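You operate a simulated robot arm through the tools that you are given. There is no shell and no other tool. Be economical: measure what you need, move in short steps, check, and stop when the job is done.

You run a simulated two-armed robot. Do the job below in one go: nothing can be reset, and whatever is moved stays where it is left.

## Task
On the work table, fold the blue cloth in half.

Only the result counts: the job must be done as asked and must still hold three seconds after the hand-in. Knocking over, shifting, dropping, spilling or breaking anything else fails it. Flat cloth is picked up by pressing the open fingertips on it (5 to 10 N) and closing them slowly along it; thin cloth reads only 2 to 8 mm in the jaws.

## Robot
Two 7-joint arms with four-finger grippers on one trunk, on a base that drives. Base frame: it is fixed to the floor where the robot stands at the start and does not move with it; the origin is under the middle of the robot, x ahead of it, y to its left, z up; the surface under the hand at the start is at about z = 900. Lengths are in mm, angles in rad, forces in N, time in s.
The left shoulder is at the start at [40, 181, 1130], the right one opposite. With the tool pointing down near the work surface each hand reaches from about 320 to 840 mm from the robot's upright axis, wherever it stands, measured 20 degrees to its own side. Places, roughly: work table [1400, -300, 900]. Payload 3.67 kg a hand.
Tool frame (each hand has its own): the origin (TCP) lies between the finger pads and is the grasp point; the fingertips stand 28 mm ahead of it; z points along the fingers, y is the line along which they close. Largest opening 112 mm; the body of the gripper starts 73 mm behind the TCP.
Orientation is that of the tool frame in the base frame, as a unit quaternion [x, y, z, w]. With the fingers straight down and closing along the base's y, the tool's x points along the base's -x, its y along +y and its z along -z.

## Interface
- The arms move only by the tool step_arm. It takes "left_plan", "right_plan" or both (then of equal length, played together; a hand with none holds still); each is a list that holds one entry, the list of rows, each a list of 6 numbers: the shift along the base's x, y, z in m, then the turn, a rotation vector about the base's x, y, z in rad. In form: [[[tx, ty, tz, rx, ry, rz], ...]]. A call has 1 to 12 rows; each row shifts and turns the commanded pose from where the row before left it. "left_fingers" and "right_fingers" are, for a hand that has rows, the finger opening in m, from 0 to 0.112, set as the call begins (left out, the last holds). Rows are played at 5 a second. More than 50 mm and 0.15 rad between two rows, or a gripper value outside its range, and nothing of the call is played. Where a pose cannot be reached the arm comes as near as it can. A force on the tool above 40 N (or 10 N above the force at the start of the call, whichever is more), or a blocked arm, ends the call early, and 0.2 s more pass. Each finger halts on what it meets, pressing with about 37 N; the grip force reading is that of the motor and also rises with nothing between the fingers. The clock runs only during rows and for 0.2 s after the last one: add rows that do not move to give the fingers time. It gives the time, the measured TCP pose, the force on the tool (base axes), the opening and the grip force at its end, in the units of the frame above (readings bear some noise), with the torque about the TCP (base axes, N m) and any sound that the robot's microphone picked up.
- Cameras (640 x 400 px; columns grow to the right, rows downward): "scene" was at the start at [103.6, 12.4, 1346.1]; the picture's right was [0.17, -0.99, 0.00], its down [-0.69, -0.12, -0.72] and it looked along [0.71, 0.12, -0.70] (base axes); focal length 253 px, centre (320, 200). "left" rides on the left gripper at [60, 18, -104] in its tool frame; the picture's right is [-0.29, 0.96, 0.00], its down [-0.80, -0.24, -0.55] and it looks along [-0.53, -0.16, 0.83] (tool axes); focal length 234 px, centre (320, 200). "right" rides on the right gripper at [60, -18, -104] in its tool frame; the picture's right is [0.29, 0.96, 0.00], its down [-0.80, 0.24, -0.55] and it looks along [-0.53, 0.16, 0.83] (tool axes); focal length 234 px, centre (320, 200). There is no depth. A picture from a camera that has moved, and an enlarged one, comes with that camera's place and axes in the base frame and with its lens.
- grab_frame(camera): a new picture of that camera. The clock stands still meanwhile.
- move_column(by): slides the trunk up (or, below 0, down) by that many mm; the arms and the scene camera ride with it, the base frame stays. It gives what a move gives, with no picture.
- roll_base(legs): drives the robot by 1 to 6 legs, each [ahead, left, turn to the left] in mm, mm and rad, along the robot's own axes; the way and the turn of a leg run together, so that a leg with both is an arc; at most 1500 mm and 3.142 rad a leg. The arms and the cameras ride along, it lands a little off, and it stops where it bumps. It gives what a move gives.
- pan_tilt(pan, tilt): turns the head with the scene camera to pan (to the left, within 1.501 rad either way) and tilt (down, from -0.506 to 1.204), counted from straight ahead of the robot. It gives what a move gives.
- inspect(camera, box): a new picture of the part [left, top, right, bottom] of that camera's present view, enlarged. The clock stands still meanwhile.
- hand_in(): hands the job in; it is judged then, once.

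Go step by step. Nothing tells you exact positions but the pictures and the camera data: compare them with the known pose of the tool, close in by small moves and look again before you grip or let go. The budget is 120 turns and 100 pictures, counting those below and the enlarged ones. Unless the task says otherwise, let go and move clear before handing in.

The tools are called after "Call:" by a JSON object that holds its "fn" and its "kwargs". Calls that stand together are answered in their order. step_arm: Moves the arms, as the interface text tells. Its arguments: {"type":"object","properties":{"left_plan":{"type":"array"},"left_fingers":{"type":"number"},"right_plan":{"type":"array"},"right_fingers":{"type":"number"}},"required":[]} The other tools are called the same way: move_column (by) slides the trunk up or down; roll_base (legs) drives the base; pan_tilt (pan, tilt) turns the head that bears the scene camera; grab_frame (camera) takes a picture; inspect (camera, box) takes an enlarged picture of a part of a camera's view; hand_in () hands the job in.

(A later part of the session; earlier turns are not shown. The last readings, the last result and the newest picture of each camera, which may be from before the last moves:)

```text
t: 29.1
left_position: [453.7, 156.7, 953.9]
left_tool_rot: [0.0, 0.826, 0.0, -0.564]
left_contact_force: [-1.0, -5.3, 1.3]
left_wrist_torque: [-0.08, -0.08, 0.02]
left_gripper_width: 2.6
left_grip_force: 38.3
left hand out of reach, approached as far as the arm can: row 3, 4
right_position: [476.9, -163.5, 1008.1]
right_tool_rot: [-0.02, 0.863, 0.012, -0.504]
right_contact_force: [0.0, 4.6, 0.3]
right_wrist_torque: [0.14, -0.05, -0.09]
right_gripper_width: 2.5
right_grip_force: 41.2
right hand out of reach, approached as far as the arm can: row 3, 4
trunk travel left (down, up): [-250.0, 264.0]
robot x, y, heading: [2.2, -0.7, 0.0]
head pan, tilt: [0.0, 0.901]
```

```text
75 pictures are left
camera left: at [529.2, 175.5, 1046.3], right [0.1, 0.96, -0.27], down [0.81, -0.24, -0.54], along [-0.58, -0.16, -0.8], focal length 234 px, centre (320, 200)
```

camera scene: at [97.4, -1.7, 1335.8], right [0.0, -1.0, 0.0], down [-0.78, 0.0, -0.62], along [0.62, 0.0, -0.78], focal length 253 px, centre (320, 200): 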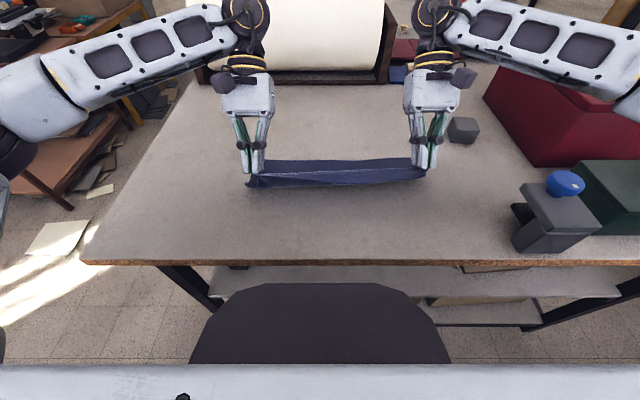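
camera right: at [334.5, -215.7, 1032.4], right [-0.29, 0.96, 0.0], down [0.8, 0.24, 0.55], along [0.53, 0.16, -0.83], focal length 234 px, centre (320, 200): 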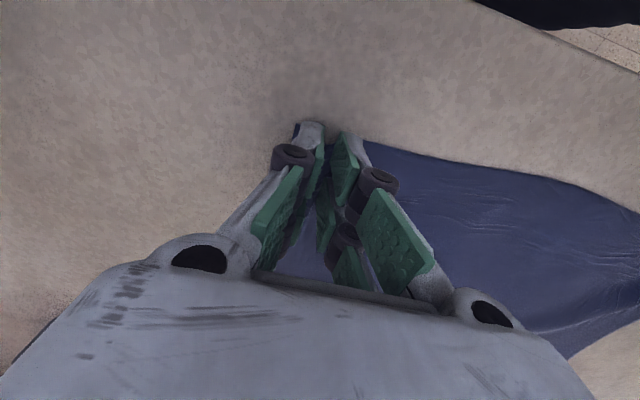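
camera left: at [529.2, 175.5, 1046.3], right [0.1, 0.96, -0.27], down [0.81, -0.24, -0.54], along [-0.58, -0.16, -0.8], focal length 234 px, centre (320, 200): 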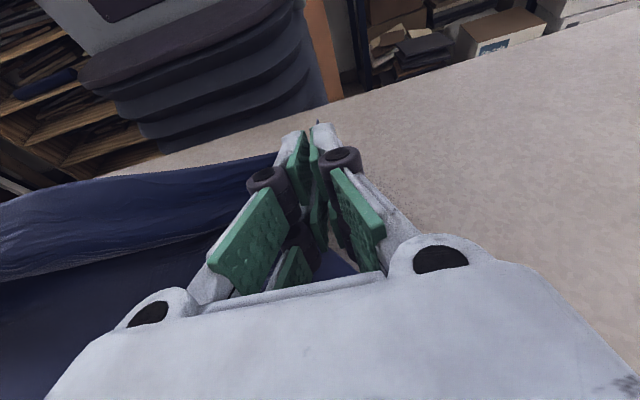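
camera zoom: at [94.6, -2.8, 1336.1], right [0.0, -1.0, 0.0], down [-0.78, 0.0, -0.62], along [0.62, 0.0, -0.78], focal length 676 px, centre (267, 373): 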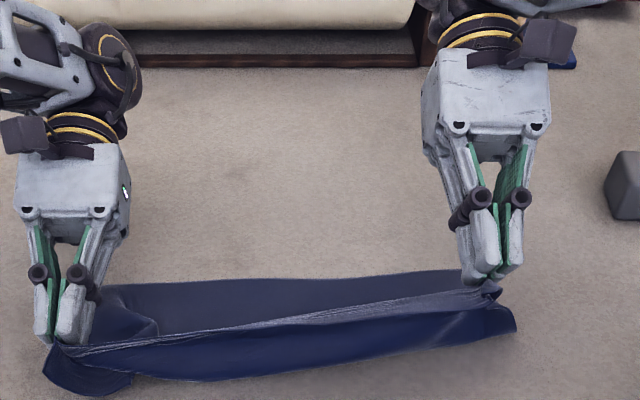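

The steep tilt is out of reach and the hands wandered. I'll go back to the last reachable pose with less tilt.

Call:
{"fn": "step_arm", "kwargs": {"left_plan": [[[-0.025, -0.001, 0.012, 0, -0.12, 0], [-0.025, -0.001, 0.008, 0, -0.14, 0], [0, 0, 0, 0, -0.14, 0], [0, 0, 0, 0, 0, 0]]], "right_plan": [[[-0.025, -0.001, 0.012, 0, -0.12, 0], [-0.025, -0.001, 0.008, 0, -0.14, 0], [0, 0, 0, 0, -0.14, 0], [0, 0, 0, 0, 0, 0]]]}}

Call:
{"fn": "inspect", "kwargs": {"camera": "scene", "box": [220, 60, 460, 210]}}

```text
t: 30.1
left_position: [408.0, 154.7, 971.1]
left_tool_rot: [-0.001, 0.922, -0.001, -0.388]
left_contact_force: [0.5, -4.7, 0.4]
left_wrist_torque: [-0.13, -0.02, 0.03]
left_gripper_width: 2.3
left_grip_force: 37.3
right_position: [427.0, -167.8, 1025.6]
right_tool_rot: [-0.021, 0.946, 0.007, -0.323]
right_contact_force: [-0.7, 4.8, -1.4]
right_wrist_torque: [0.14, 0.05, -0.01]
right_gripper_width: 3.0
right_grip_force: 42.3
trunk travel left (down, up): [-250.0, 264.0]
robot x, y, heading: [-1.5, 0.3, 0.002]
head pan, tilt: [0.0, 0.901]
```

```text
2.67 times, centred on (340, 135) of scene
camera zoom: at [98.0, -1.5, 1335.7], right [0.0, -1.0, 0.0], down [-0.78, 0.0, -0.62], along [0.62, 0.0, -0.78], focal length 676 px, centre (267, 373)
```

zoom: 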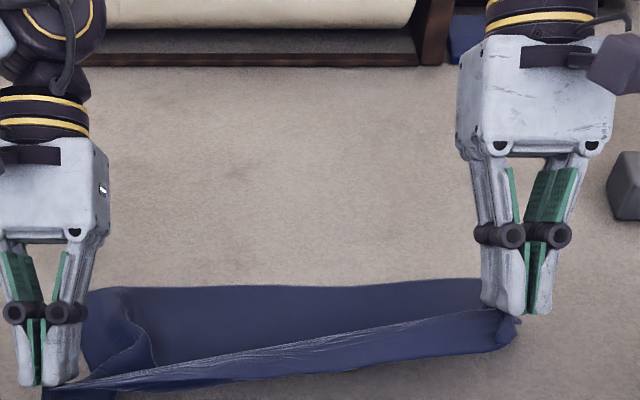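

The commanded poses were reset to where the arms actually stopped. I'll bring both hands back into line above the fold line.

Call:
{"fn": "step_arm", "kwargs": {"left_plan": [[[0.008, -0.008, 0.025, 0, -0.05, 0], [0.012, -0.008, 0.022, 0, -0.05, 0], [0.02, -0.008, 0.004, 0, -0.03, 0], [0.02, -0.006, 0, 0, 0, 0], [0.01, 0, 0, 0, 0, 0], [0, 0, 0, 0, 0, 0]]], "right_plan": [[[0, -0.008, 0, 0, 0, 0], [0.01, -0.008, -0.002, 0, 0, 0], [0.02, -0.008, -0.002, 0, 0, 0], [0.02, -0.004, 0, 0, 0, 0], [0.011, 0, 0, 0, 0, 0], [0, 0, 0, 0, 0, 0]]]}}

Call:
{"fn": "inspect", "kwargs": {"camera": "scene", "box": [220, 60, 460, 210]}}

```text
t: 31.4
left_position: [478.5, 125.9, 1022.7]
left_tool_rot: [0.001, 0.944, 0.001, -0.329]
left_contact_force: [2.0, -3.7, 1.3]
left_wrist_torque: [-0.02, -0.03, 0.0]
left_gripper_width: 1.8
left_grip_force: 38.7
right_position: [488.7, -196.7, 1021.8]
right_tool_rot: [-0.02, 0.946, 0.007, -0.324]
right_contact_force: [-0.8, 3.7, -0.9]
right_wrist_torque: [0.11, 0.01, 0.02]
right_gripper_width: 3.3
right_grip_force: 42.5
trunk travel left (down, up): [-250.0, 264.0]
robot x, y, heading: [-0.8, -2.0, -0.003]
head pan, tilt: [0.0, 0.901]
```

```text
2.67 times, centred on (340, 135) of scene
camera zoom: at [98.3, -1.5, 1335.7], right [0.0, -1.0, 0.0], down [-0.78, 0.0, -0.62], along [0.62, 0.0, -0.78], focal length 676 px, centre (267, 373)
```

zoom: 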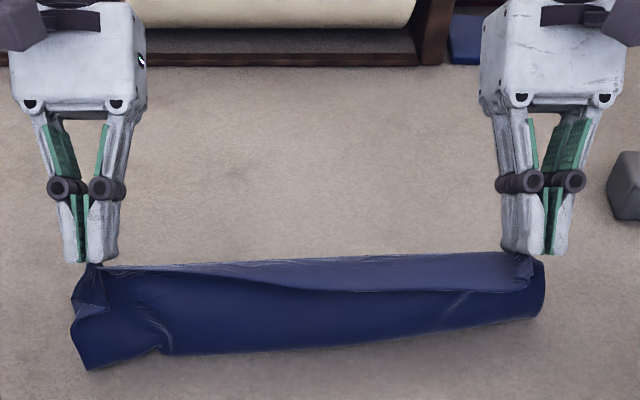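

Call:
{"fn": "grab_frame", "kwargs": {"camera": "left"}}

Call:
{"fn": "grab_frame", "kwargs": {"camera": "right"}}

```text
72 pictures are left
camera left: at [496.4, 144.8, 1140.8], right [0.23, 0.96, -0.18], down [0.97, -0.24, -0.06], along [-0.1, -0.16, -0.98], focal length 234 px, centre (320, 200)
```

left: 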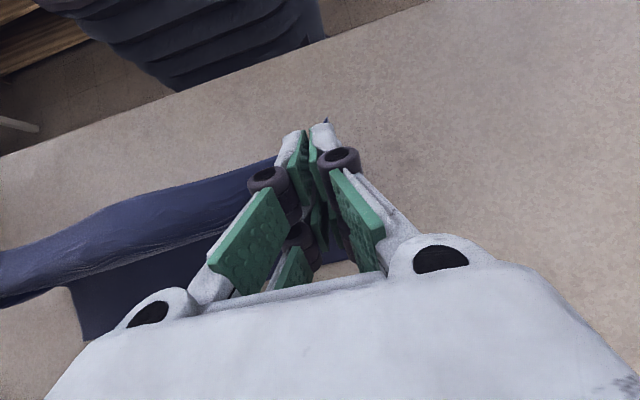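

```text
71 pictures are left
camera right: at [505.8, -214.6, 1139.6], right [-0.26, 0.94, 0.2], down [0.96, 0.27, -0.04], along [-0.1, 0.18, -0.98], focal length 234 px, centre (320, 200)
```

right: 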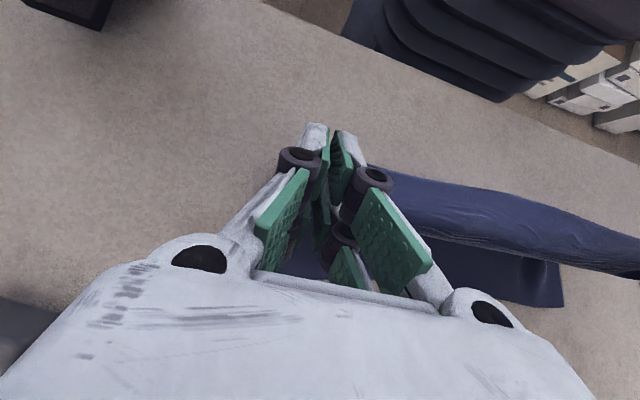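

Triangulating from the two hand cameras, the lower layer's far corners are now at about (524, 172) and (567, -225), so the cloth slid and turned a little when the arms strayed. I'll bring the hands back over the new fold line so the lower half lies flat, then check.

Call:
{"fn": "step_arm", "kwargs": {"left_plan": [[[-0.016, 0.001, -0.004, 0, 0, 0], [-0.016, 0.001, -0.005, 0, 0, 0], [-0.016, 0, -0.006, 0, 0, 0], [-0.016, 0, -0.008, 0, 0, 0], [0, 0, 0, 0, 0, 0]]], "right_plan": [[[-0.008, 0.001, -0.004, 0, 0, 0], [-0.008, 0.001, -0.005, 0, 0, 0], [-0.008, 0, -0.006, 0, 0, 0], [-0.009, 0, -0.008, 0, 0, 0], [0, 0, 0, 0, 0, 0]]]}}

Call:
{"fn": "inspect", "kwargs": {"camera": "scene", "box": [220, 80, 460, 230]}}

Call:
{"fn": "grab_frame", "kwargs": {"camera": "left"}}

Call:
{"fn": "grab_frame", "kwargs": {"camera": "right"}}

```text
t: 32.6
left_position: [414.3, 130.8, 1000.7]
left_tool_rot: [-0.001, 0.944, 0.0, -0.329]
left_contact_force: [0.8, -7.1, -0.8]
left_wrist_torque: [-0.08, -0.01, 0.03]
left_gripper_width: 2.3
left_grip_force: 37.8
right_position: [456.0, -192.1, 998.3]
right_tool_rot: [-0.02, 0.946, 0.007, -0.324]
right_contact_force: [-1.7, 4.7, -1.0]
right_wrist_torque: [0.11, 0.0, 0.03]
right_gripper_width: 3.8
right_grip_force: 40.2
trunk travel left (down, up): [-250.0, 264.0]
robot x, y, heading: [0.5, 0.7, -0.003]
head pan, tilt: [0.0, 0.901]
```

```text
2.67 times, centred on (340, 155) of scene
camera zoom: at [98.5, -1.4, 1335.7], right [0.0, -1.0, 0.0], down [-0.78, 0.0, -0.62], along [0.62, 0.0, -0.78], focal length 676 px, centre (267, 320)
```

zoom: 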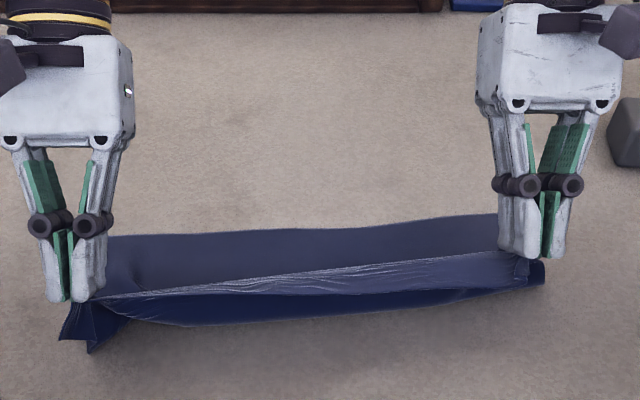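

```text
69 pictures are left
camera left: at [432.3, 149.2, 1118.5], right [0.22, 0.96, -0.18], down [0.97, -0.24, -0.06], along [-0.1, -0.16, -0.98], focal length 234 px, centre (320, 200)
```

left: 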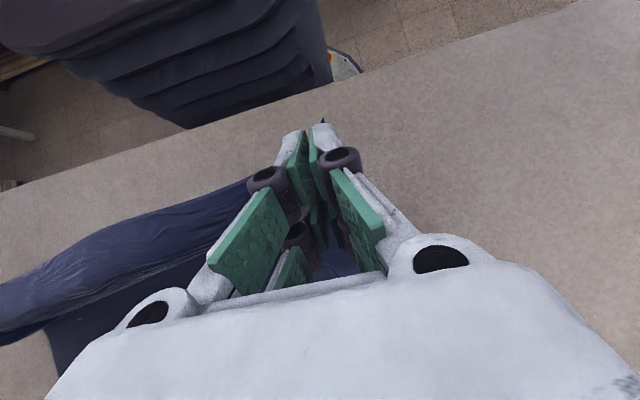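

```text
68 pictures are left
camera right: at [473.2, -211.5, 1116.7], right [-0.26, 0.94, 0.2], down [0.96, 0.27, -0.05], along [-0.1, 0.18, -0.98], focal length 234 px, centre (320, 200)
```

right: 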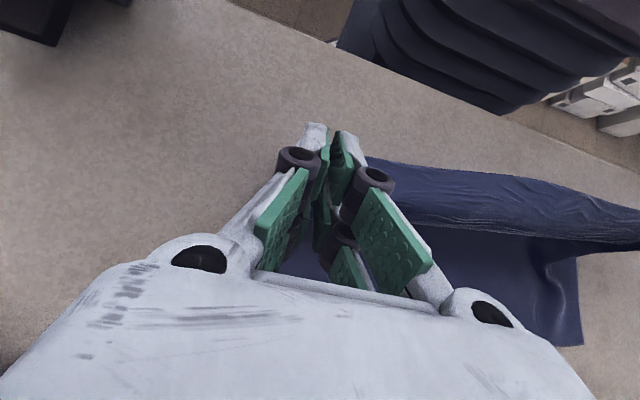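

The lower layer lies well now, with far corners at about (531, 174) and (573, -225). I'll carry the edge forward and down toward them, adding a little tilt.

Call:
{"fn": "step_arm", "kwargs": {"left_plan": [[[0.018, 0.001, 0.003, 0, 0.05, 0], [0.018, 0.001, 0, 0, 0.05, 0], [0.018, 0.001, -0.006, 0, 0.05, 0], [0.018, 0.001, -0.012, 0, 0.05, 0], [0.015, 0.001, -0.015, 0, 0, 0], [0, 0, 0, 0, 0, 0]]], "right_plan": [[[0.018, 0.001, 0.003, 0, 0.05, 0], [0.018, 0.001, 0, 0, 0.05, 0], [0.018, 0, -0.006, 0, 0.05, 0], [0.016, 0, -0.012, 0, 0.05, 0], [0.015, 0, -0.015, 0, 0, 0], [0, 0, 0, 0, 0, 0]]]}}

Call:
{"fn": "inspect", "kwargs": {"camera": "scene", "box": [220, 80, 460, 230]}}

Call:
{"fn": "grab_frame", "kwargs": {"camera": "left"}}

Call:
{"fn": "grab_frame", "kwargs": {"camera": "right"}}

```text
t: 34.0
left_position: [499.4, 135.3, 969.1]
left_tool_rot: [0.0, 0.907, 0.0, -0.42]
left_contact_force: [1.2, -8.7, -0.5]
left_wrist_torque: [-0.15, -0.03, 0.16]
left_gripper_width: 2.6
left_grip_force: 36.9
right_position: [538.5, -190.6, 967.9]
right_tool_rot: [-0.021, 0.909, 0.008, -0.417]
right_contact_force: [-1.1, 8.3, 0.7]
right_wrist_torque: [0.27, 0.05, -0.12]
right_gripper_width: 1.8
right_grip_force: 32.9
trunk travel left (down, up): [-250.0, 264.0]
robot x, y, heading: [-1.4, -5.0, 0.003]
head pan, tilt: [0.0, 0.901]
```

```text
2.67 times, centred on (340, 155) of scene
camera zoom: at [97.4, -1.5, 1335.8], right [0.0, -1.0, 0.0], down [-0.78, 0.0, -0.62], along [0.62, 0.0, -0.78], focal length 676 px, centre (267, 320)
```

zoom: 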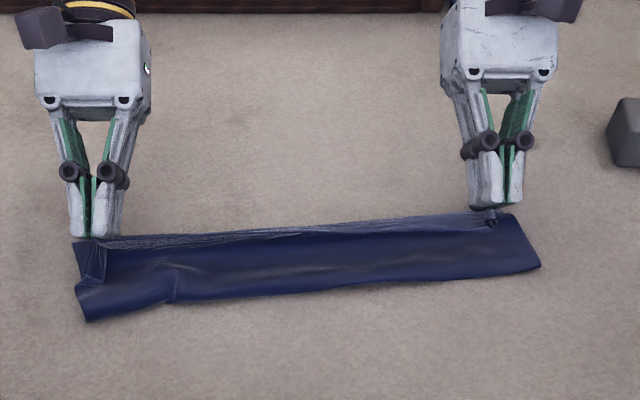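

```text
66 pictures are left
camera left: at [540.4, 154.7, 1081.3], right [0.19, 0.96, -0.22], down [0.94, -0.24, -0.25], along [-0.29, -0.16, -0.94], focal length 234 px, centre (320, 200)
```

left: 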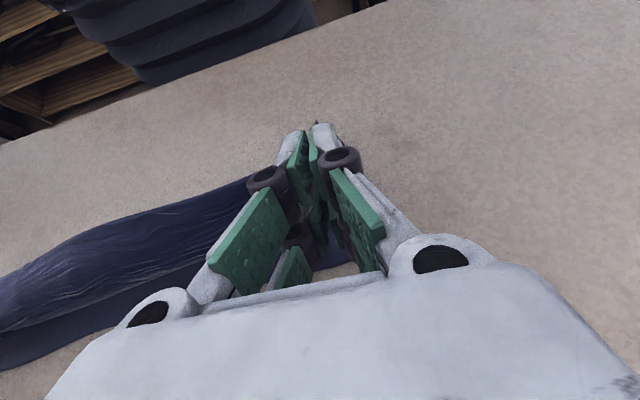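

```text
65 pictures are left
camera right: at [579.2, -210.4, 1080.7], right [-0.22, 0.94, 0.25], down [0.93, 0.28, -0.23], along [-0.29, 0.18, -0.94], focal length 234 px, centre (320, 200)
```

right: 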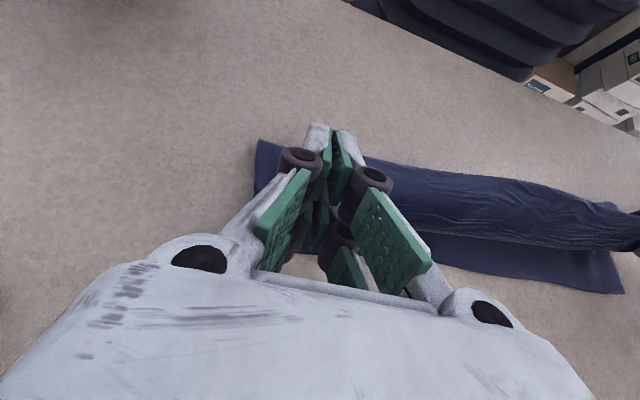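

The alignment looks good; the lower far corners are at about (526, 178) and (571, -222). I'll lower the edge onto them.

Call:
{"fn": "step_arm", "kwargs": {"left_plan": [[[0.006, 0, -0.012, 0, 0, 0], [0.005, 0, -0.012, 0, 0, 0], [0.003, 0, -0.01, 0, 0, 0], [0, 0, 0, 0, 0, 0], [0, 0, 0, 0, 0, 0]]], "right_plan": [[[0.006, 0, -0.012, 0, 0, 0], [0.005, 0, -0.012, 0, 0, 0], [0.003, 0, -0.01, 0, 0, 0], [0, 0, 0, 0, 0, 0], [0, 0, 0, 0, 0, 0]]]}}

Call:
{"fn": "inspect", "kwargs": {"camera": "scene", "box": [220, 80, 460, 230]}}

Call:
{"fn": "grab_frame", "kwargs": {"camera": "right"}}

Call:
{"fn": "grab_frame", "kwargs": {"camera": "left"}}

```text
t: 35.2
left_position: [513.5, 134.5, 937.3]
left_tool_rot: [0.0, 0.907, -0.001, -0.421]
left_contact_force: [3.0, -5.2, 7.6]
left_wrist_torque: [-0.14, -0.02, 0.07]
left_gripper_width: 2.2
left_grip_force: 37.1
right_position: [555.4, -189.1, 939.3]
right_tool_rot: [-0.02, 0.909, 0.009, -0.416]
right_contact_force: [-0.2, 4.6, 17.5]
right_wrist_torque: [-0.19, 0.31, 0.1]
right_gripper_width: 3.5
right_grip_force: 41.8
trunk travel left (down, up): [-250.0, 264.0]
robot x, y, heading: [1.0, 1.4, 0.002]
head pan, tilt: [0.0, 0.901]
```

```text
2.67 times, centred on (340, 155) of scene
camera zoom: at [96.7, -1.0, 1336.0], right [0.0, -1.0, 0.0], down [-0.78, 0.0, -0.62], along [0.62, 0.0, -0.78], focal length 676 px, centre (267, 320)
```

zoom: 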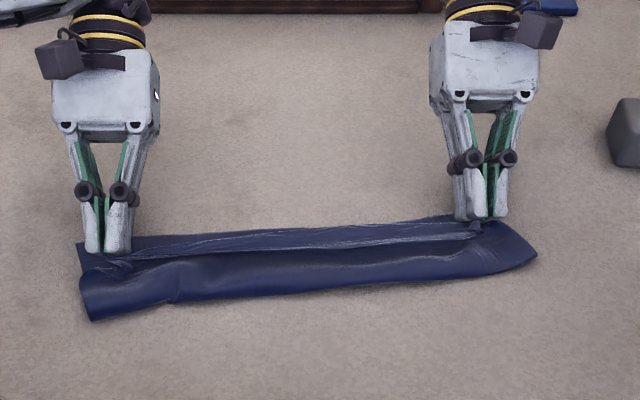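

```text
63 pictures are left
camera right: at [595.4, -208.6, 1050.8], right [-0.22, 0.94, 0.25], down [0.93, 0.27, -0.23], along [-0.29, 0.18, -0.94], focal length 234 px, centre (320, 200)
```

right: 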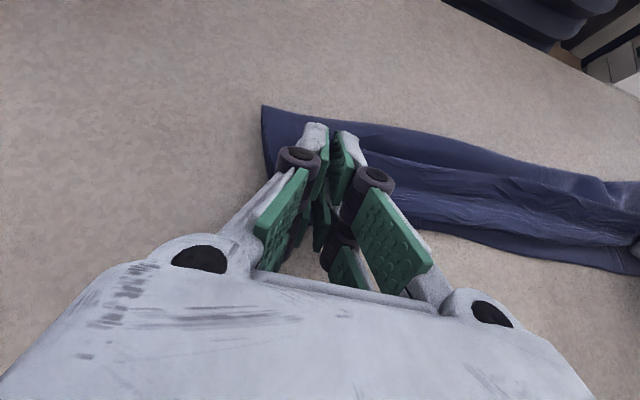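

```text
62 pictures are left
camera left: at [554.8, 153.2, 1049.1], right [0.19, 0.96, -0.22], down [0.94, -0.24, -0.25], along [-0.29, -0.16, -0.94], focal length 234 px, centre (320, 200)
```

left: 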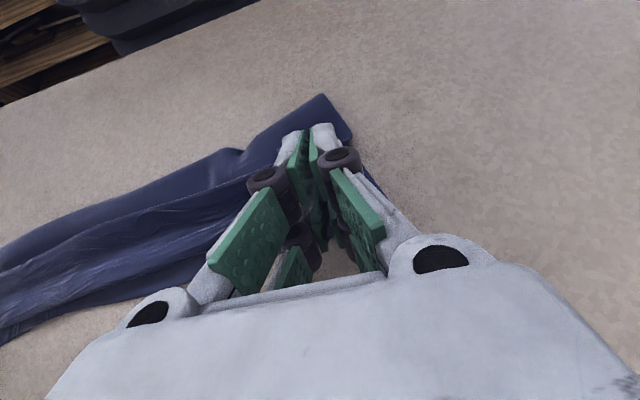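

The edge is down on the lower layer. I'll open the fingers a little and draw the hands back along the finger direction, which should help the hem unroll forward.

Call:
{"fn": "step_arm", "kwargs": {"left_plan": [[[0, 0, 0, 0, 0, 0], [0, 0, 0.001, 0, 0, 0], [0, 0, 0, 0, 0, 0]]], "right_plan": [[[0, 0, 0.001, 0, 0, 0], [0, 0, 0.001, 0, 0, 0], [0, 0, 0, 0, 0, 0]]], "left_fingers": 0.03, "right_fingers": 0.03}}

Call:
{"fn": "step_arm", "kwargs": {"left_plan": [[[0.008, 0, 0.007, 0, 0, 0], [0.015, 0, 0.013, 0, 0, 0], [0.023, 0, 0.02, 0, 0, 0], [0.023, 0, 0.02, 0, 0, 0], [0.0, 0, 0.03, 0, -0.1, 0], [0, 0, 0.03, 0, -0.1, 0]]], "right_plan": [[[0.008, 0, 0.007, 0, 0, 0], [0.015, 0, 0.013, 0, 0, 0], [0.023, 0, 0.02, 0, 0, 0], [0.023, 0, 0.02, 0, 0, 0], [0.0, 0, 0.03, 0, -0.1, 0], [0, 0, 0.03, 0, -0.1, 0]]]}}

Call:
{"fn": "inspect", "kwargs": {"camera": "scene", "box": [220, 80, 460, 230]}}

Call:
{"fn": "grab_frame", "kwargs": {"camera": "left"}}

```text
t: 36.0
left_position: [514.1, 132.6, 935.7]
left_tool_rot: [-0.001, 0.907, 0.0, -0.421]
left_contact_force: [-1.0, 0.0, 4.3]
left_wrist_torque: [-0.02, 0.03, -0.02]
left_gripper_width: 30.8
left_grip_force: 0.1
right_position: [555.1, -189.6, 937.5]
right_tool_rot: [-0.02, 0.909, 0.009, -0.417]
right_contact_force: [-0.6, 1.0, 9.4]
right_wrist_torque: [0.05, 0.04, -0.03]
right_gripper_width: 28.3
right_grip_force: 4.9
trunk travel left (down, up): [-250.0, 264.0]
robot x, y, heading: [1.5, -2.9, -0.002]
head pan, tilt: [0.0, 0.901]
```

```text
t: 37.5
left_position: [560.9, 131.0, 1046.9]
left_tool_rot: [0.0, 0.945, 0.0, -0.327]
left_contact_force: [-0.4, -0.7, 0.1]
left_wrist_torque: [0.04, -0.05, -0.03]
left_gripper_width: 29.7
left_grip_force: 0.0
left hand out of reach, approached as far as the arm can: row 4
right_position: [568.6, -189.8, 1029.9]
right_tool_rot: [-0.02, 0.946, 0.007, -0.323]
right_contact_force: [0.0, -0.3, -0.6]
right_wrist_torque: [0.0, -0.04, 0.0]
right_gripper_width: 30.0
right_grip_force: 0.0
right hand out of reach, approached as far as the arm can: row 3, 4
trunk travel left (down, up): [-250.0, 264.0]
robot x, y, heading: [-4.5, -1.7, 0.004]
head pan, tilt: [0.0, 0.901]
```

```text
2.67 times, centred on (340, 155) of scene
camera zoom: at [96.0, -2.9, 1335.9], right [0.0, -1.0, 0.0], down [-0.78, 0.0, -0.62], along [0.62, 0.0, -0.78], focal length 676 px, centre (267, 320)
```

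zoom: 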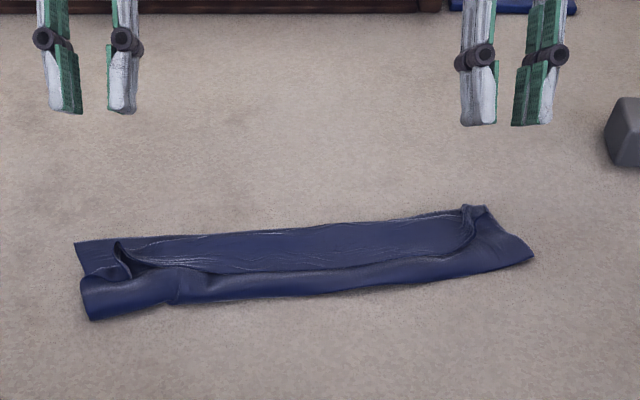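

```text
60 pictures are left
camera left: at [578.3, 150.2, 1165.6], right [0.23, 0.96, -0.18], down [0.97, -0.24, -0.06], along [-0.1, -0.16, -0.98], focal length 234 px, centre (320, 200)
```

left: 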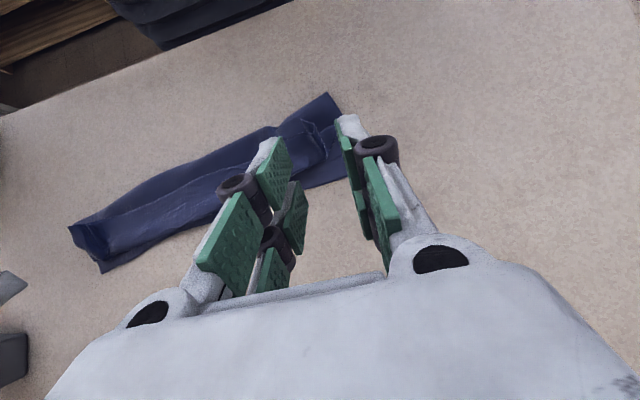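

The hem needs a closer look, so I'll zoom in.

Call:
{"fn": "inspect", "kwargs": {"camera": "scene", "box": [240, 150, 340, 212]}}

Call:
{"fn": "inspect", "kwargs": {"camera": "scene", "box": [330, 145, 430, 207]}}

Call:
{"fn": "grab_frame", "kwargs": {"camera": "right"}}

```text
6.40 times, centred on (290, 181) of scene
camera zoom: at [96.0, -2.9, 1335.9], right [0.0, -1.0, 0.0], down [-0.78, 0.0, -0.62], along [0.62, 0.0, -0.78], focal length 1622 px, centre (512, 322)
```

zoom: 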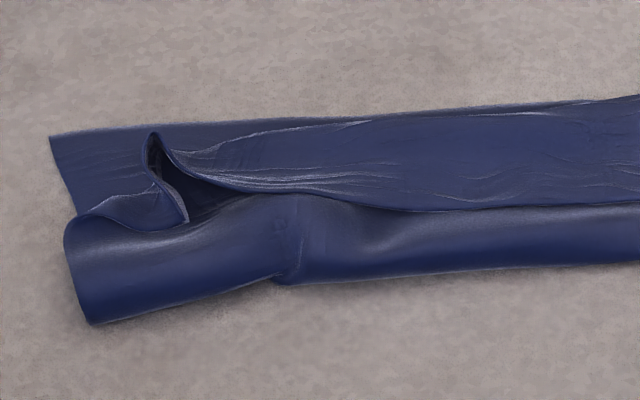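

```text
6.40 times, centred on (380, 176) of scene
camera zoom: at [96.0, -2.9, 1335.9], right [0.0, -1.0, 0.0], down [-0.78, 0.0, -0.62], along [0.62, 0.0, -0.78], focal length 1622 px, centre (-64, 354)
```

zoom: 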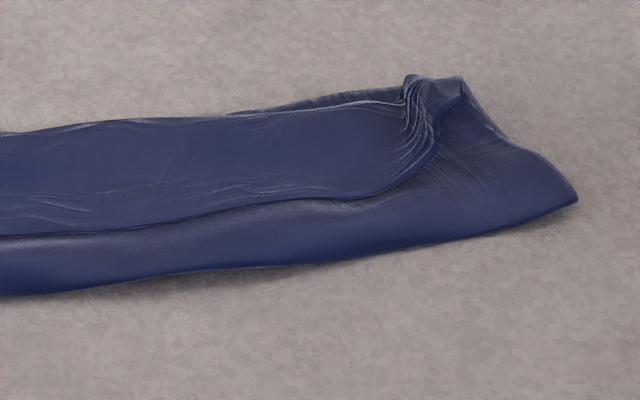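

```text
57 pictures are left
camera right: at [584.9, -211.0, 1148.7], right [-0.26, 0.94, 0.2], down [0.96, 0.27, -0.04], along [-0.09, 0.18, -0.98], focal length 234 px, centre (320, 200)
```

right: 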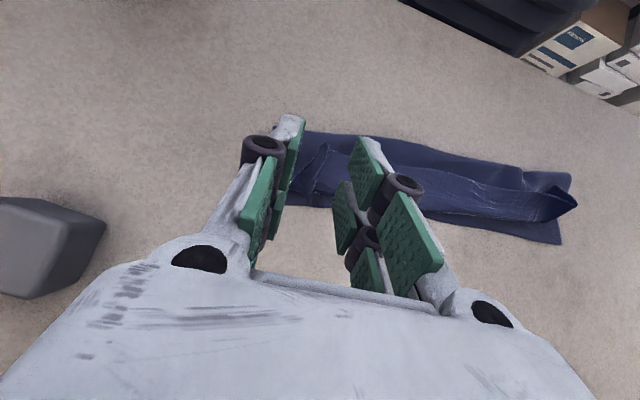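

The hem rolled back on itself: about 55 mm of the near edge is doubled toward me, so this isn't a clean half fold. I'll undo it by taking the two standing tufts at about (500, 122) and (543, -188) and opening the cloth back out, then refold with a better grip.

Call:
{"fn": "step_arm", "kwargs": {"left_plan": [[[-0.012, -0.002, 0, 0, -0.13, 0], [-0.012, -0.002, -0.015, 0, -0.13, 0], [-0.012, -0.002, -0.024, 0, -0.13, 0], [-0.012, -0.002, -0.024, 0, -0.13, 0], [-0.013, -0.001, -0.024, 0, -0.14, 0], [0, 0, 0, 0, 0, 0]]], "right_plan": [[[-0.005, 0, 0, 0, -0.13, 0], [-0.005, 0, -0.01, 0, -0.13, 0], [-0.005, 0.001, -0.02, 0, -0.13, 0], [-0.005, 0.001, -0.02, 0, -0.13, 0], [-0.006, 0, -0.02, 0, -0.14, 0], [0, 0, 0, 0, 0, 0]]], "left_fingers": 0.045, "right_fingers": 0.045}}

Call:
{"fn": "grab_frame", "kwargs": {"camera": "left"}}

Call:
{"fn": "grab_frame", "kwargs": {"camera": "right"}}

```text
t: 38.9
left_position: [502.1, 122.9, 958.3]
left_tool_rot: [-0.001, 1.0, 0.0, -0.004]
left_contact_force: [-0.1, 0.2, -0.2]
left_wrist_torque: [-0.06, -0.03, 0.02]
left_gripper_width: 44.9
left_grip_force: 0.0
right_position: [548.0, -188.8, 959.6]
right_tool_rot: [-0.022, 1.0, 0.0, 0.0]
right_contact_force: [0.3, 1.1, -0.1]
right_wrist_torque: [0.0, 0.0, 0.03]
right_gripper_width: 45.0
right_grip_force: 0.0
trunk travel left (down, up): [-250.0, 264.0]
robot x, y, heading: [-1.8, -1.1, 0.001]
head pan, tilt: [0.0, 0.901]
```

```text
56 pictures are left
camera left: at [444.1, 142.6, 1062.4], right [0.29, 0.96, 0.0], down [0.8, -0.24, 0.55], along [0.52, -0.16, -0.84], focal length 234 px, centre (320, 200)
```

left: 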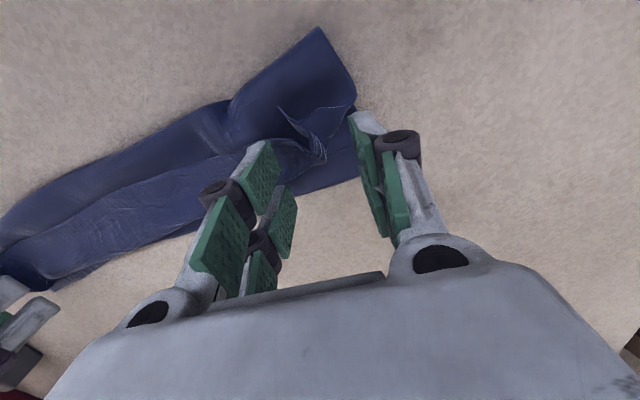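

```text
55 pictures are left
camera right: at [489.1, -207.7, 1063.5], right [-0.33, 0.94, 0.0], down [0.79, 0.27, 0.55], along [0.52, 0.18, -0.83], focal length 234 px, centre (320, 200)
```

right: 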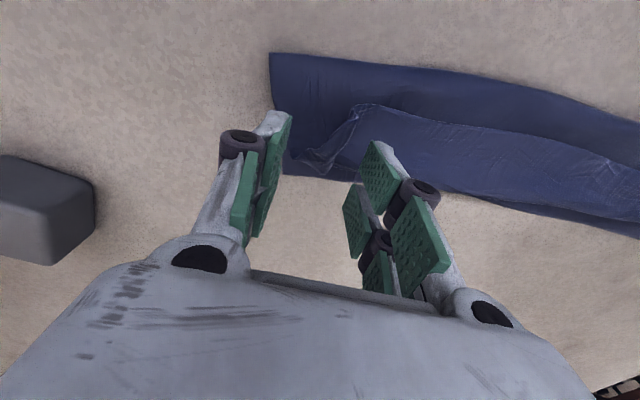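

The tufts show clearly between the jaws. I'll nudge over them, lower and close.

Call:
{"fn": "step_arm", "kwargs": {"left_plan": [[[-0.009, -0.003, 0, 0, 0, 0], [0, 0, -0.012, 0, 0, 0], [0, 0, -0.013, 0, 0, 0], [0, 0, 0, 0, 0, 0]]], "right_plan": [[[-0.01, 0.009, 0, 0, 0, 0], [0, 0, -0.013, 0, 0, 0], [0, 0, -0.013, 0, 0, 0], [0, 0, 0, 0, 0, 0]]]}}

Call:
{"fn": "step_arm", "kwargs": {"left_plan": [[[0, 0, 0, 0, 0, 0]]], "right_plan": [[[0, 0, 0, 0, 0, 0]]], "left_fingers": 0.025, "right_fingers": 0.025}}

Call:
{"fn": "step_arm", "kwargs": {"left_plan": [[[0, 0, 0, 0, 0, 0], [0, 0, 0, 0, 0, 0]]], "right_plan": [[[0, 0, 0, 0, 0, 0], [0, 0, 0, 0, 0, 0]]], "left_fingers": 0.0, "right_fingers": 0.0}}

```text
t: 39.9
left_position: [493.1, 121.8, 934.5]
left_tool_rot: [0.001, 1.0, 0.001, -0.006]
left_contact_force: [-1.0, -0.5, -0.3]
left_wrist_torque: [-0.02, -0.02, -0.01]
left_gripper_width: 44.8
left_grip_force: 0.1
right_position: [537.5, -178.0, 934.4]
right_tool_rot: [-0.022, 1.0, 0.0, 0.0]
right_contact_force: [1.6, 0.1, -0.4]
right_wrist_torque: [-0.02, -0.01, 0.02]
right_gripper_width: 45.1
right_grip_force: 0.1
trunk travel left (down, up): [-250.0, 264.0]
robot x, y, heading: [-2.8, -0.2, 0.0]
head pan, tilt: [0.0, 0.901]
```

```text
t: 40.2
left_position: [493.3, 122.4, 933.3]
left_tool_rot: [0.0, 1.0, -0.001, -0.005]
left_contact_force: [0.1, 0.7, 0.7]
left_wrist_torque: [0.0, 0.0, -0.01]
left_gripper_width: 24.9
left_grip_force: 0.1
right_position: [537.5, -178.7, 933.9]
right_tool_rot: [-0.022, 1.0, 0.0, 0.001]
right_contact_force: [-0.6, 0.2, -0.9]
right_wrist_torque: [0.03, 0.01, 0.02]
right_gripper_width: 25.1
right_grip_force: 0.1
trunk travel left (down, up): [-250.0, 264.0]
robot x, y, heading: [-1.0, 1.9, 0.002]
head pan, tilt: [0.0, 0.901]
```

```text
t: 40.9
left_position: [493.0, 123.0, 934.3]
left_tool_rot: [0.0, 1.0, -0.001, -0.004]
left_contact_force: [-0.6, -3.2, 0.9]
left_wrist_torque: [-0.07, 0.02, 0.04]
left_gripper_width: 3.1
left_grip_force: 37.0
right_position: [538.0, -177.8, 933.6]
right_tool_rot: [-0.022, 1.0, 0.0, 0.001]
right_contact_force: [0.1, 4.6, 4.0]
right_wrist_torque: [0.13, -0.09, -0.01]
right_gripper_width: 3.7
right_grip_force: 37.1
trunk travel left (down, up): [-250.0, 264.0]
robot x, y, heading: [-3.2, 0.7, -0.002]
head pan, tilt: [0.0, 0.901]
```

Both tufts are held. I'll lift and swing the edge back toward me to open the cloth.

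Call:
{"fn": "step_arm", "kwargs": {"left_plan": [[[-0.01, 0, 0.03, 0, 0, 0], [-0.015, 0, 0.03, 0, 0, 0], [-0.02, 0, 0.02, 0, 0, 0], [-0.025, 0, 0.005, 0, 0, 0], [-0.025, 0, -0.01, 0, 0, 0], [-0.025, 0, -0.025, 0, 0, 0], [-0.02, 0, -0.03, 0, 0, 0], [-0.01, 0, -0.015, 0, 0, 0], [0, 0, 0, 0, 0, 0]]], "right_plan": [[[-0.01, 0, 0.03, 0, 0, 0], [-0.015, 0, 0.03, 0, 0, 0], [-0.02, 0, 0.02, 0, 0, 0], [-0.025, 0, 0.005, 0, 0, 0], [-0.025, 0, -0.01, 0, 0, 0], [-0.025, 0, -0.025, 0, 0, 0], [-0.02, 0, -0.03, 0, 0, 0], [-0.01, 0, -0.015, 0, 0, 0], [0, 0, 0, 0, 0, 0]]]}}

Call:
{"fn": "inspect", "kwargs": {"camera": "scene", "box": [200, 100, 480, 275]}}

```text
t: 42.9
left_position: [345.8, 121.2, 937.8]
left_tool_rot: [-0.001, 1.0, 0.0, -0.006]
left_contact_force: [1.8, -2.1, -0.5]
left_wrist_torque: [-0.08, 0.02, -0.03]
left_gripper_width: 3.2
left_grip_force: 36.0
right_position: [385.5, -174.5, 939.8]
right_tool_rot: [-0.022, 1.0, -0.001, 0.0]
right_contact_force: [-0.5, 3.7, 0.8]
right_wrist_torque: [0.06, 0.03, 0.03]
right_gripper_width: 2.7
right_grip_force: 37.1
trunk travel left (down, up): [-250.0, 264.0]
robot x, y, heading: [0.9, -5.6, 0.005]
head pan, tilt: [0.0, 0.901]
```

```text
2.29 times, centred on (340, 188) of scene
camera zoom: at [98.3, -1.5, 1335.7], right [0.0, -1.0, 0.0], down [-0.78, 0.0, -0.62], along [0.62, 0.0, -0.78], focal length 579 px, centre (274, 229)
```

zoom: 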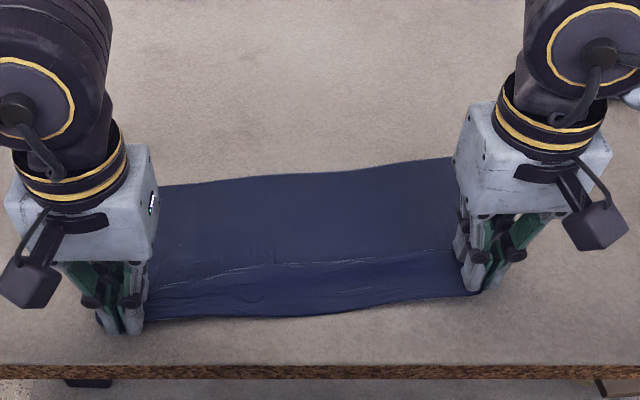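

The cloth is mostly open again, though a strip along the near edge still looks turned over. I'll let go, lift clear and look.

Call:
{"fn": "step_arm", "kwargs": {"left_plan": [[[0, 0, -0.004, 0, 0, 0], [0, 0, 0, 0, 0, 0], [0, 0, 0.01, 0, 0, 0], [0, 0, 0.04, 0, 0, 0], [0, 0.03, 0.04, 0, 0, 0], [0, 0.04, 0.02, 0, 0, 0]]], "right_plan": [[[0, 0, -0.004, 0, 0, 0], [0, 0, 0, 0, 0, 0], [0, 0, 0.01, 0, 0, 0], [0, 0, 0.04, 0, 0, 0], [0, -0.03, 0.04, 0, 0, 0], [0, -0.04, 0.02, 0, 0, 0]]], "left_fingers": 0.04, "right_fingers": 0.04}}

Call:
{"fn": "inspect", "kwargs": {"camera": "scene", "box": [220, 130, 460, 280]}}

Call:
{"fn": "grab_frame", "kwargs": {"camera": "left"}}

Call:
{"fn": "grab_frame", "kwargs": {"camera": "right"}}

```text
t: 44.2
left_position: [346.9, 192.0, 1044.5]
left_tool_rot: [0.0, 1.0, 0.0, -0.005]
left_contact_force: [-0.9, -1.0, -0.9]
left_wrist_torque: [-0.05, -0.01, 0.02]
left_gripper_width: 39.9
left_grip_force: 0.1
right_position: [386.3, -248.5, 1045.9]
right_tool_rot: [-0.022, 1.0, 0.0, 0.001]
right_contact_force: [1.0, 0.2, 0.2]
right_wrist_torque: [0.02, -0.01, -0.01]
right_gripper_width: 39.9
right_grip_force: 0.0
trunk travel left (down, up): [-250.0, 264.0]
robot x, y, heading: [1.8, 1.2, -0.001]
head pan, tilt: [0.0, 0.901]
```

```text
2.67 times, centred on (340, 205) of scene
camera zoom: at [96.9, -1.3, 1335.8], right [0.0, -1.0, 0.0], down [-0.78, 0.0, -0.62], along [0.62, 0.0, -0.78], focal length 676 px, centre (267, 187)
```

zoom: 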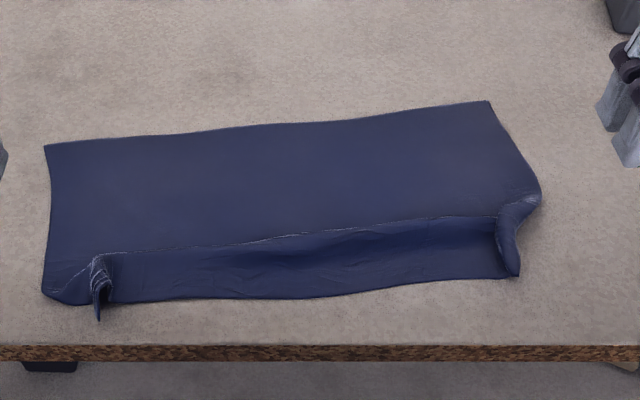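

```text
52 pictures are left
camera left: at [286.2, 211.6, 1147.0], right [0.29, 0.96, 0.0], down [0.8, -0.24, 0.55], along [0.52, -0.16, -0.84], focal length 234 px, centre (320, 200)
```

left: 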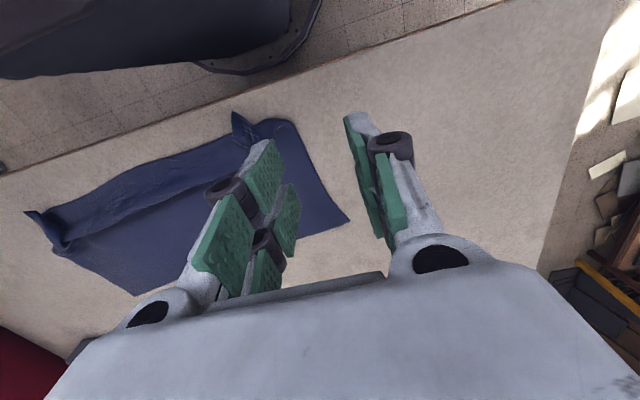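

```text
51 pictures are left
camera right: at [326.5, -267.2, 1150.1], right [-0.33, 0.94, 0.0], down [0.79, 0.28, 0.55], along [0.52, 0.18, -0.83], focal length 234 px, centre (320, 200)
```

right: 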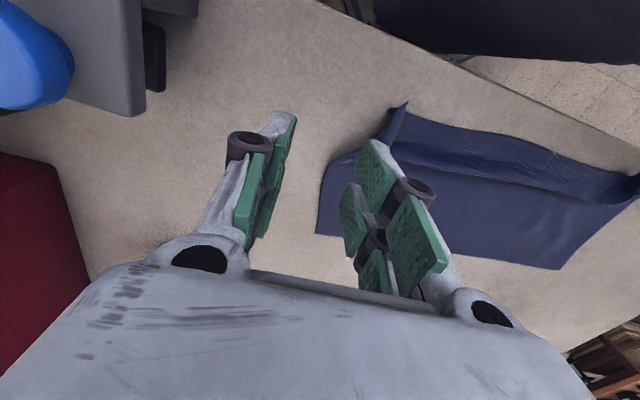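

The body of the cloth is flat, with its far corners at about (488, 191) and (544, -207), and only the near hem is still turned up. I'll grip the far edge close to its rim and hang the cloth so the hem drops open, then lay and fold it in the direction where the wrists can tilt properly.

Call:
{"fn": "step_arm", "kwargs": {"left_plan": [[[0.0238, -0.0052, -0.0141, 0, 0, 0.0233], [0.0238, -0.0052, -0.0141, 0, 0, 0.0233], [0.0238, -0.0052, -0.0141, 0, 0, 0.0233], [0.0238, -0.0052, -0.0141, 0, 0, 0.0233], [0.0238, -0.0052, -0.0141, 0, 0, 0.0233], [0.0238, -0.0052, -0.0141, 0, 0, 0.0233], [0, 0, 0, 0, 0, 0]]], "right_plan": [[[0.0253, 0.0119, -0.0143, 0, 0, 0.016], [0.0253, 0.0119, -0.0143, 0, 0, 0.016], [0.0253, 0.0119, -0.0143, 0, 0, 0.016], [0.0253, 0.0119, -0.0143, 0, 0, 0.016], [0.0253, 0.0119, -0.0143, 0, 0, 0.016], [0.0253, 0.0119, -0.0143, 0, 0, 0.016], [0, 0, 0, 0, 0, 0]]], "left_fingers": 0.03, "right_fingers": 0.03}}

Call:
{"fn": "grab_frame", "kwargs": {"camera": "left"}}

Call:
{"fn": "grab_frame", "kwargs": {"camera": "right"}}

```text
t: 45.9
left_position: [488.9, 161.8, 959.6]
left_tool_rot: [-0.07, 0.998, -0.001, -0.005]
left_contact_force: [-0.8, 0.7, -0.9]
left_wrist_torque: [0.02, -0.03, 0.01]
left_gripper_width: 30.0
left_grip_force: 0.0
right_position: [537.6, -173.6, 959.7]
right_tool_rot: [-0.07, 0.998, 0.0, 0.001]
right_contact_force: [-1.0, -0.1, 0.0]
right_wrist_torque: [0.04, -0.01, 0.0]
right_gripper_width: 29.9
right_grip_force: 0.0
trunk travel left (down, up): [-250.0, 264.0]
robot x, y, heading: [-0.1, 2.5, -0.001]
head pan, tilt: [0.0, 0.901]
```

```text
50 pictures are left
camera left: at [426.9, 172.4, 1062.1], right [0.15, 0.99, 0.0], down [0.83, -0.13, 0.55], along [0.54, -0.09, -0.84], focal length 234 px, centre (320, 200)
```

left: 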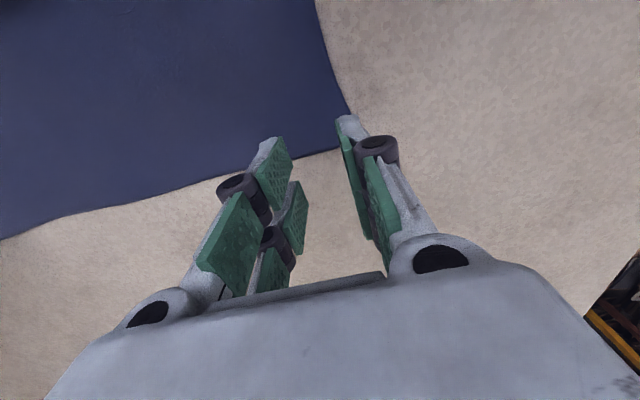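

```text
49 pictures are left
camera right: at [481.0, -199.8, 1063.6], right [-0.42, 0.91, 0.0], down [0.76, 0.35, 0.55], along [0.5, 0.23, -0.83], focal length 234 px, centre (320, 200)
```

right: 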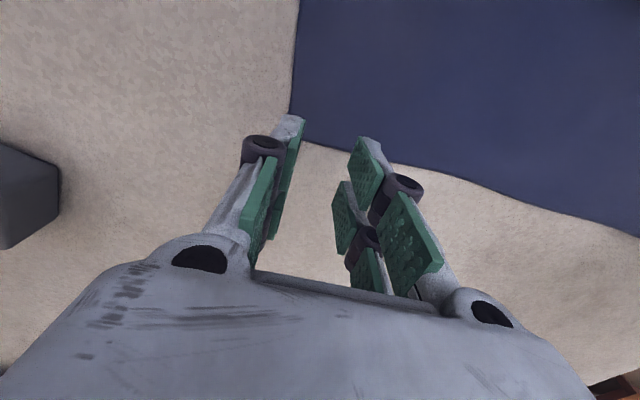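

The hand cameras put the far edge within a few mm of each TCP, but the right outer finger is past the side. I'll shift the right hand inward 12 mm and the left 5 mm, then lower.

Call:
{"fn": "step_arm", "kwargs": {"left_plan": [[[-0.001, -0.005, 0, 0, 0, 0], [0, 0, -0.012, 0, 0, 0], [0, 0, -0.012, 0, 0, 0], [0, 0, -0.004, 0, 0, 0], [0, 0, 0, 0, 0, 0]]], "right_plan": [[[-0.005, 0.012, 0, 0, 0, 0], [0, 0, -0.012, 0, 0, 0], [0, 0, -0.012, 0, 0, 0], [0, 0, -0.004, 0, 0, 0], [0, 0, 0, 0, 0, 0]]]}}

Call:
{"fn": "step_arm", "kwargs": {"left_plan": [[[0, 0, -0.001, 0, 0, 0], [0, 0, -0.0005, 0, 0, 0], [0, 0, 0, 0, 0, 0]]], "right_plan": [[[0, 0, -0.001, 0, 0, 0], [0, 0, -0.0005, 0, 0, 0], [0, 0, 0, 0, 0, 0]]]}}

Call:
{"fn": "grab_frame", "kwargs": {"camera": "left"}}

Call:
{"fn": "grab_frame", "kwargs": {"camera": "right"}}

```text
t: 47.0
left_position: [486.8, 162.6, 931.0]
left_tool_rot: [-0.07, 0.998, -0.004, -0.004]
left_contact_force: [0.6, 0.2, 1.2]
left_wrist_torque: [-0.03, -0.02, -0.02]
left_gripper_width: 30.1
left_grip_force: 0.0
right_position: [537.0, -156.0, 938.5]
right_tool_rot: [-0.07, 0.998, -0.004, 0.007]
right_contact_force: [-0.8, 0.0, -0.7]
right_wrist_torque: [0.01, 0.02, -0.02]
right_gripper_width: 29.9
right_grip_force: 0.0
trunk travel left (down, up): [-250.0, 264.0]
robot x, y, heading: [-2.4, -2.1, 0.003]
head pan, tilt: [0.0, 0.901]
```

```text
t: 47.9
left_position: [482.9, 162.5, 928.9]
left_tool_rot: [-0.07, 0.998, -0.005, -0.003]
left_contact_force: [2.8, 1.1, 9.5]
left_wrist_torque: [0.17, 0.07, -0.04]
left_gripper_width: 30.4
left_grip_force: 0.3
right_position: [532.7, -157.5, 933.9]
right_tool_rot: [-0.071, 0.997, -0.005, 0.006]
right_contact_force: [0.0, 0.9, -0.2]
right_wrist_torque: [-0.03, 0.0, 0.0]
right_gripper_width: 30.0
right_grip_force: 0.0
trunk travel left (down, up): [-250.0, 264.0]
robot x, y, heading: [-1.4, 0.6, -0.002]
head pan, tilt: [0.0, 0.901]
```

```text
48 pictures are left
camera left: at [423.1, 173.9, 1032.6], right [0.15, 0.99, -0.01], down [0.83, -0.12, 0.55], along [0.54, -0.09, -0.84], focal length 234 px, centre (320, 200)
```

left: 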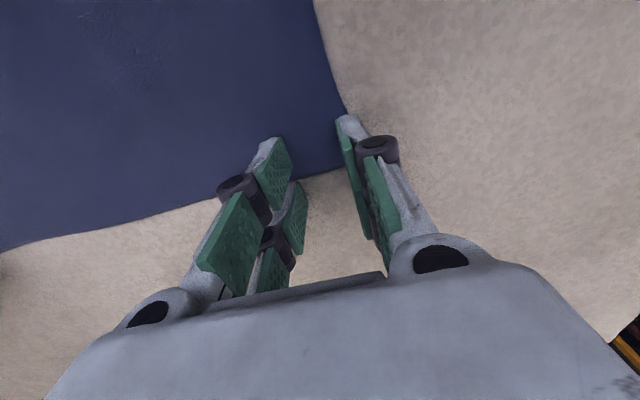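

```text
47 pictures are left
camera right: at [474.8, -181.4, 1038.0], right [-0.42, 0.91, -0.01], down [0.75, 0.35, 0.56], along [0.51, 0.23, -0.83], focal length 234 px, centre (320, 200)
```

right: 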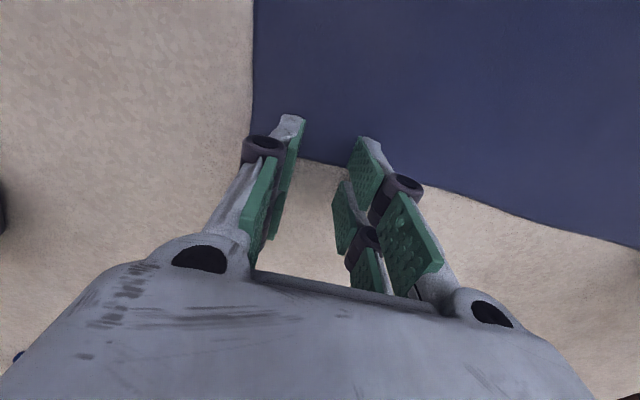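

Call:
{"fn": "step_arm", "kwargs": {"left_plan": [[[0, 0, 0.003, 0, 0, 0], [0, -0.007, 0, 0, 0, 0], [0, 0, -0.002, 0, 0, 0], [0, 0, -0.001, 0, 0, 0], [0, 0, 0, 0, 0, 0]]], "right_plan": [[[-0.002, 0, 0, 0, 0, 0], [0, 0, -0.002, 0, 0, 0], [0, 0, -0.001, 0, 0, 0], [0, 0, -0.0005, 0, 0, 0], [0, 0, 0, 0, 0, 0]]]}}

```text
t: 49.0
left_position: [482.5, 152.9, 929.5]
left_tool_rot: [-0.07, 0.998, -0.003, -0.004]
left_contact_force: [-1.0, 0.4, 3.0]
left_wrist_torque: [0.03, 0.0, -0.02]
left_gripper_width: 30.1
left_grip_force: 0.4
right_position: [530.8, -158.4, 928.9]
right_tool_rot: [-0.07, 0.998, -0.003, 0.004]
right_contact_force: [0.4, 0.7, 4.0]
right_wrist_torque: [0.06, 0.0, -0.02]
right_gripper_width: 29.9
right_grip_force: 0.2
trunk travel left (down, up): [-250.0, 264.0]
robot x, y, heading: [-1.6, 2.6, -0.0]
head pan, tilt: [0.0, 0.901]
```

Call:
{"fn": "step_arm", "kwargs": {"left_plan": [[[0, 0, -0.0006, 0, 0, 0], [0, 0, 0, 0, 0, 0]]], "right_plan": [[[0, 0, -0.0006, 0, 0, 0], [0, 0, 0, 0, 0, 0]]]}}

Call:
{"fn": "step_arm", "kwargs": {"left_plan": [[[0, 0, 0, 0, 0, 0]]], "right_plan": [[[0, 0, 0, 0, 0, 0]]], "left_fingers": 0.026, "right_fingers": 0.026}}

Call:
{"fn": "step_arm", "kwargs": {"left_plan": [[[0, 0, 0, 0, 0, 0]]], "right_plan": [[[0, 0, 0, 0, 0, 0]]], "left_fingers": 0.022, "right_fingers": 0.022}}

```text
t: 49.6
left_position: [484.7, 151.8, 929.6]
left_tool_rot: [-0.069, 0.998, -0.002, -0.004]
left_contact_force: [-0.1, 0.6, 0.4]
left_wrist_torque: [0.02, -0.02, 0.01]
left_gripper_width: 30.0
left_grip_force: 0.1
right_position: [530.9, -159.4, 928.4]
right_tool_rot: [-0.07, 0.998, -0.001, 0.004]
right_contact_force: [5.3, 2.0, 20.3]
right_wrist_torque: [0.31, 0.12, -0.06]
right_gripper_width: 30.6
right_grip_force: 0.2
trunk travel left (down, up): [-250.0, 264.0]
robot x, y, heading: [0.9, 2.8, 0.0]
head pan, tilt: [0.0, 0.901]
```

```text
t: 50.0
left_position: [482.2, 153.3, 929.4]
left_tool_rot: [-0.069, 0.998, -0.003, -0.004]
left_contact_force: [0.0, -0.6, 1.1]
left_wrist_torque: [0.0, 0.02, -0.02]
left_gripper_width: 25.6
left_grip_force: 0.1
right_position: [529.9, -159.0, 928.8]
right_tool_rot: [-0.069, 0.998, -0.002, 0.003]
right_contact_force: [-0.7, 1.4, 18.4]
right_wrist_torque: [0.23, 0.25, -0.03]
right_gripper_width: 26.5
right_grip_force: 0.0
trunk travel left (down, up): [-250.0, 264.0]
robot x, y, heading: [-0.8, -1.5, 0.005]
head pan, tilt: [0.0, 0.901]
```

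```text
t: 50.5
left_position: [482.3, 152.7, 929.7]
left_tool_rot: [-0.07, 0.998, -0.003, -0.003]
left_contact_force: [-0.2, 0.1, 0.7]
left_wrist_torque: [0.02, -0.03, -0.02]
left_gripper_width: 21.9
left_grip_force: 0.0
right_position: [531.2, -158.8, 928.7]
right_tool_rot: [-0.07, 0.998, -0.002, 0.003]
right_contact_force: [-1.2, 1.2, 15.6]
right_wrist_torque: [0.14, 0.25, -0.02]
right_gripper_width: 21.9
right_grip_force: 0.0
trunk travel left (down, up): [-250.0, 264.0]
robot x, y, heading: [1.7, 0.4, -0.001]
head pan, tilt: [0.0, 0.901]
```

The right is pressing well, so I'll keep closing it. The left isn't touching; I'll reopen it and press it down.

Call:
{"fn": "step_arm", "kwargs": {"left_plan": [[[0, 0, -0.0008, 0, 0, 0], [0, 0, 0, 0, 0, 0]]], "right_plan": [[[0, 0, 0, 0, 0, 0], [0, 0, 0, 0, 0, 0]]], "left_fingers": 0.03, "right_fingers": 0.018}}

Call:
{"fn": "step_arm", "kwargs": {"left_plan": [[[0, 0, -0.0008, 0, 0, 0], [0, 0, 0, 0, 0, 0]]], "right_plan": [[[0, 0, 0, 0, 0, 0], [0, 0, 0, 0, 0, 0]]], "right_fingers": 0.014}}

```text
t: 51.0
left_position: [482.9, 152.9, 928.8]
left_tool_rot: [-0.07, 0.998, -0.003, -0.004]
left_contact_force: [-0.3, -0.6, 1.8]
left_wrist_torque: [-0.02, 0.04, -0.01]
left_gripper_width: 30.0
left_grip_force: 0.1
right_position: [531.1, -159.5, 928.4]
right_tool_rot: [-0.069, 0.998, -0.002, 0.002]
right_contact_force: [-0.1, 0.0, 11.4]
right_wrist_torque: [-0.03, 0.15, -0.02]
right_gripper_width: 17.7
right_grip_force: 0.0
trunk travel left (down, up): [-250.0, 264.0]
robot x, y, heading: [3.3, 0.6, -0.002]
head pan, tilt: [0.0, 0.901]
```

```text
t: 51.6
left_position: [483.2, 152.9, 929.3]
left_tool_rot: [-0.07, 0.998, -0.003, -0.003]
left_contact_force: [-2.0, 1.5, 9.0]
left_wrist_torque: [0.17, 0.05, 0.01]
left_gripper_width: 29.6
left_grip_force: 0.1
right_position: [529.5, -158.6, 928.4]
right_tool_rot: [-0.069, 0.998, -0.002, 0.003]
right_contact_force: [1.4, -1.3, 7.7]
right_wrist_torque: [0.0, 0.09, -0.01]
right_gripper_width: 13.5
right_grip_force: 0.0
trunk travel left (down, up): [-250.0, 264.0]
robot x, y, heading: [0.2, 2.1, 0.004]
head pan, tilt: [0.0, 0.901]
```

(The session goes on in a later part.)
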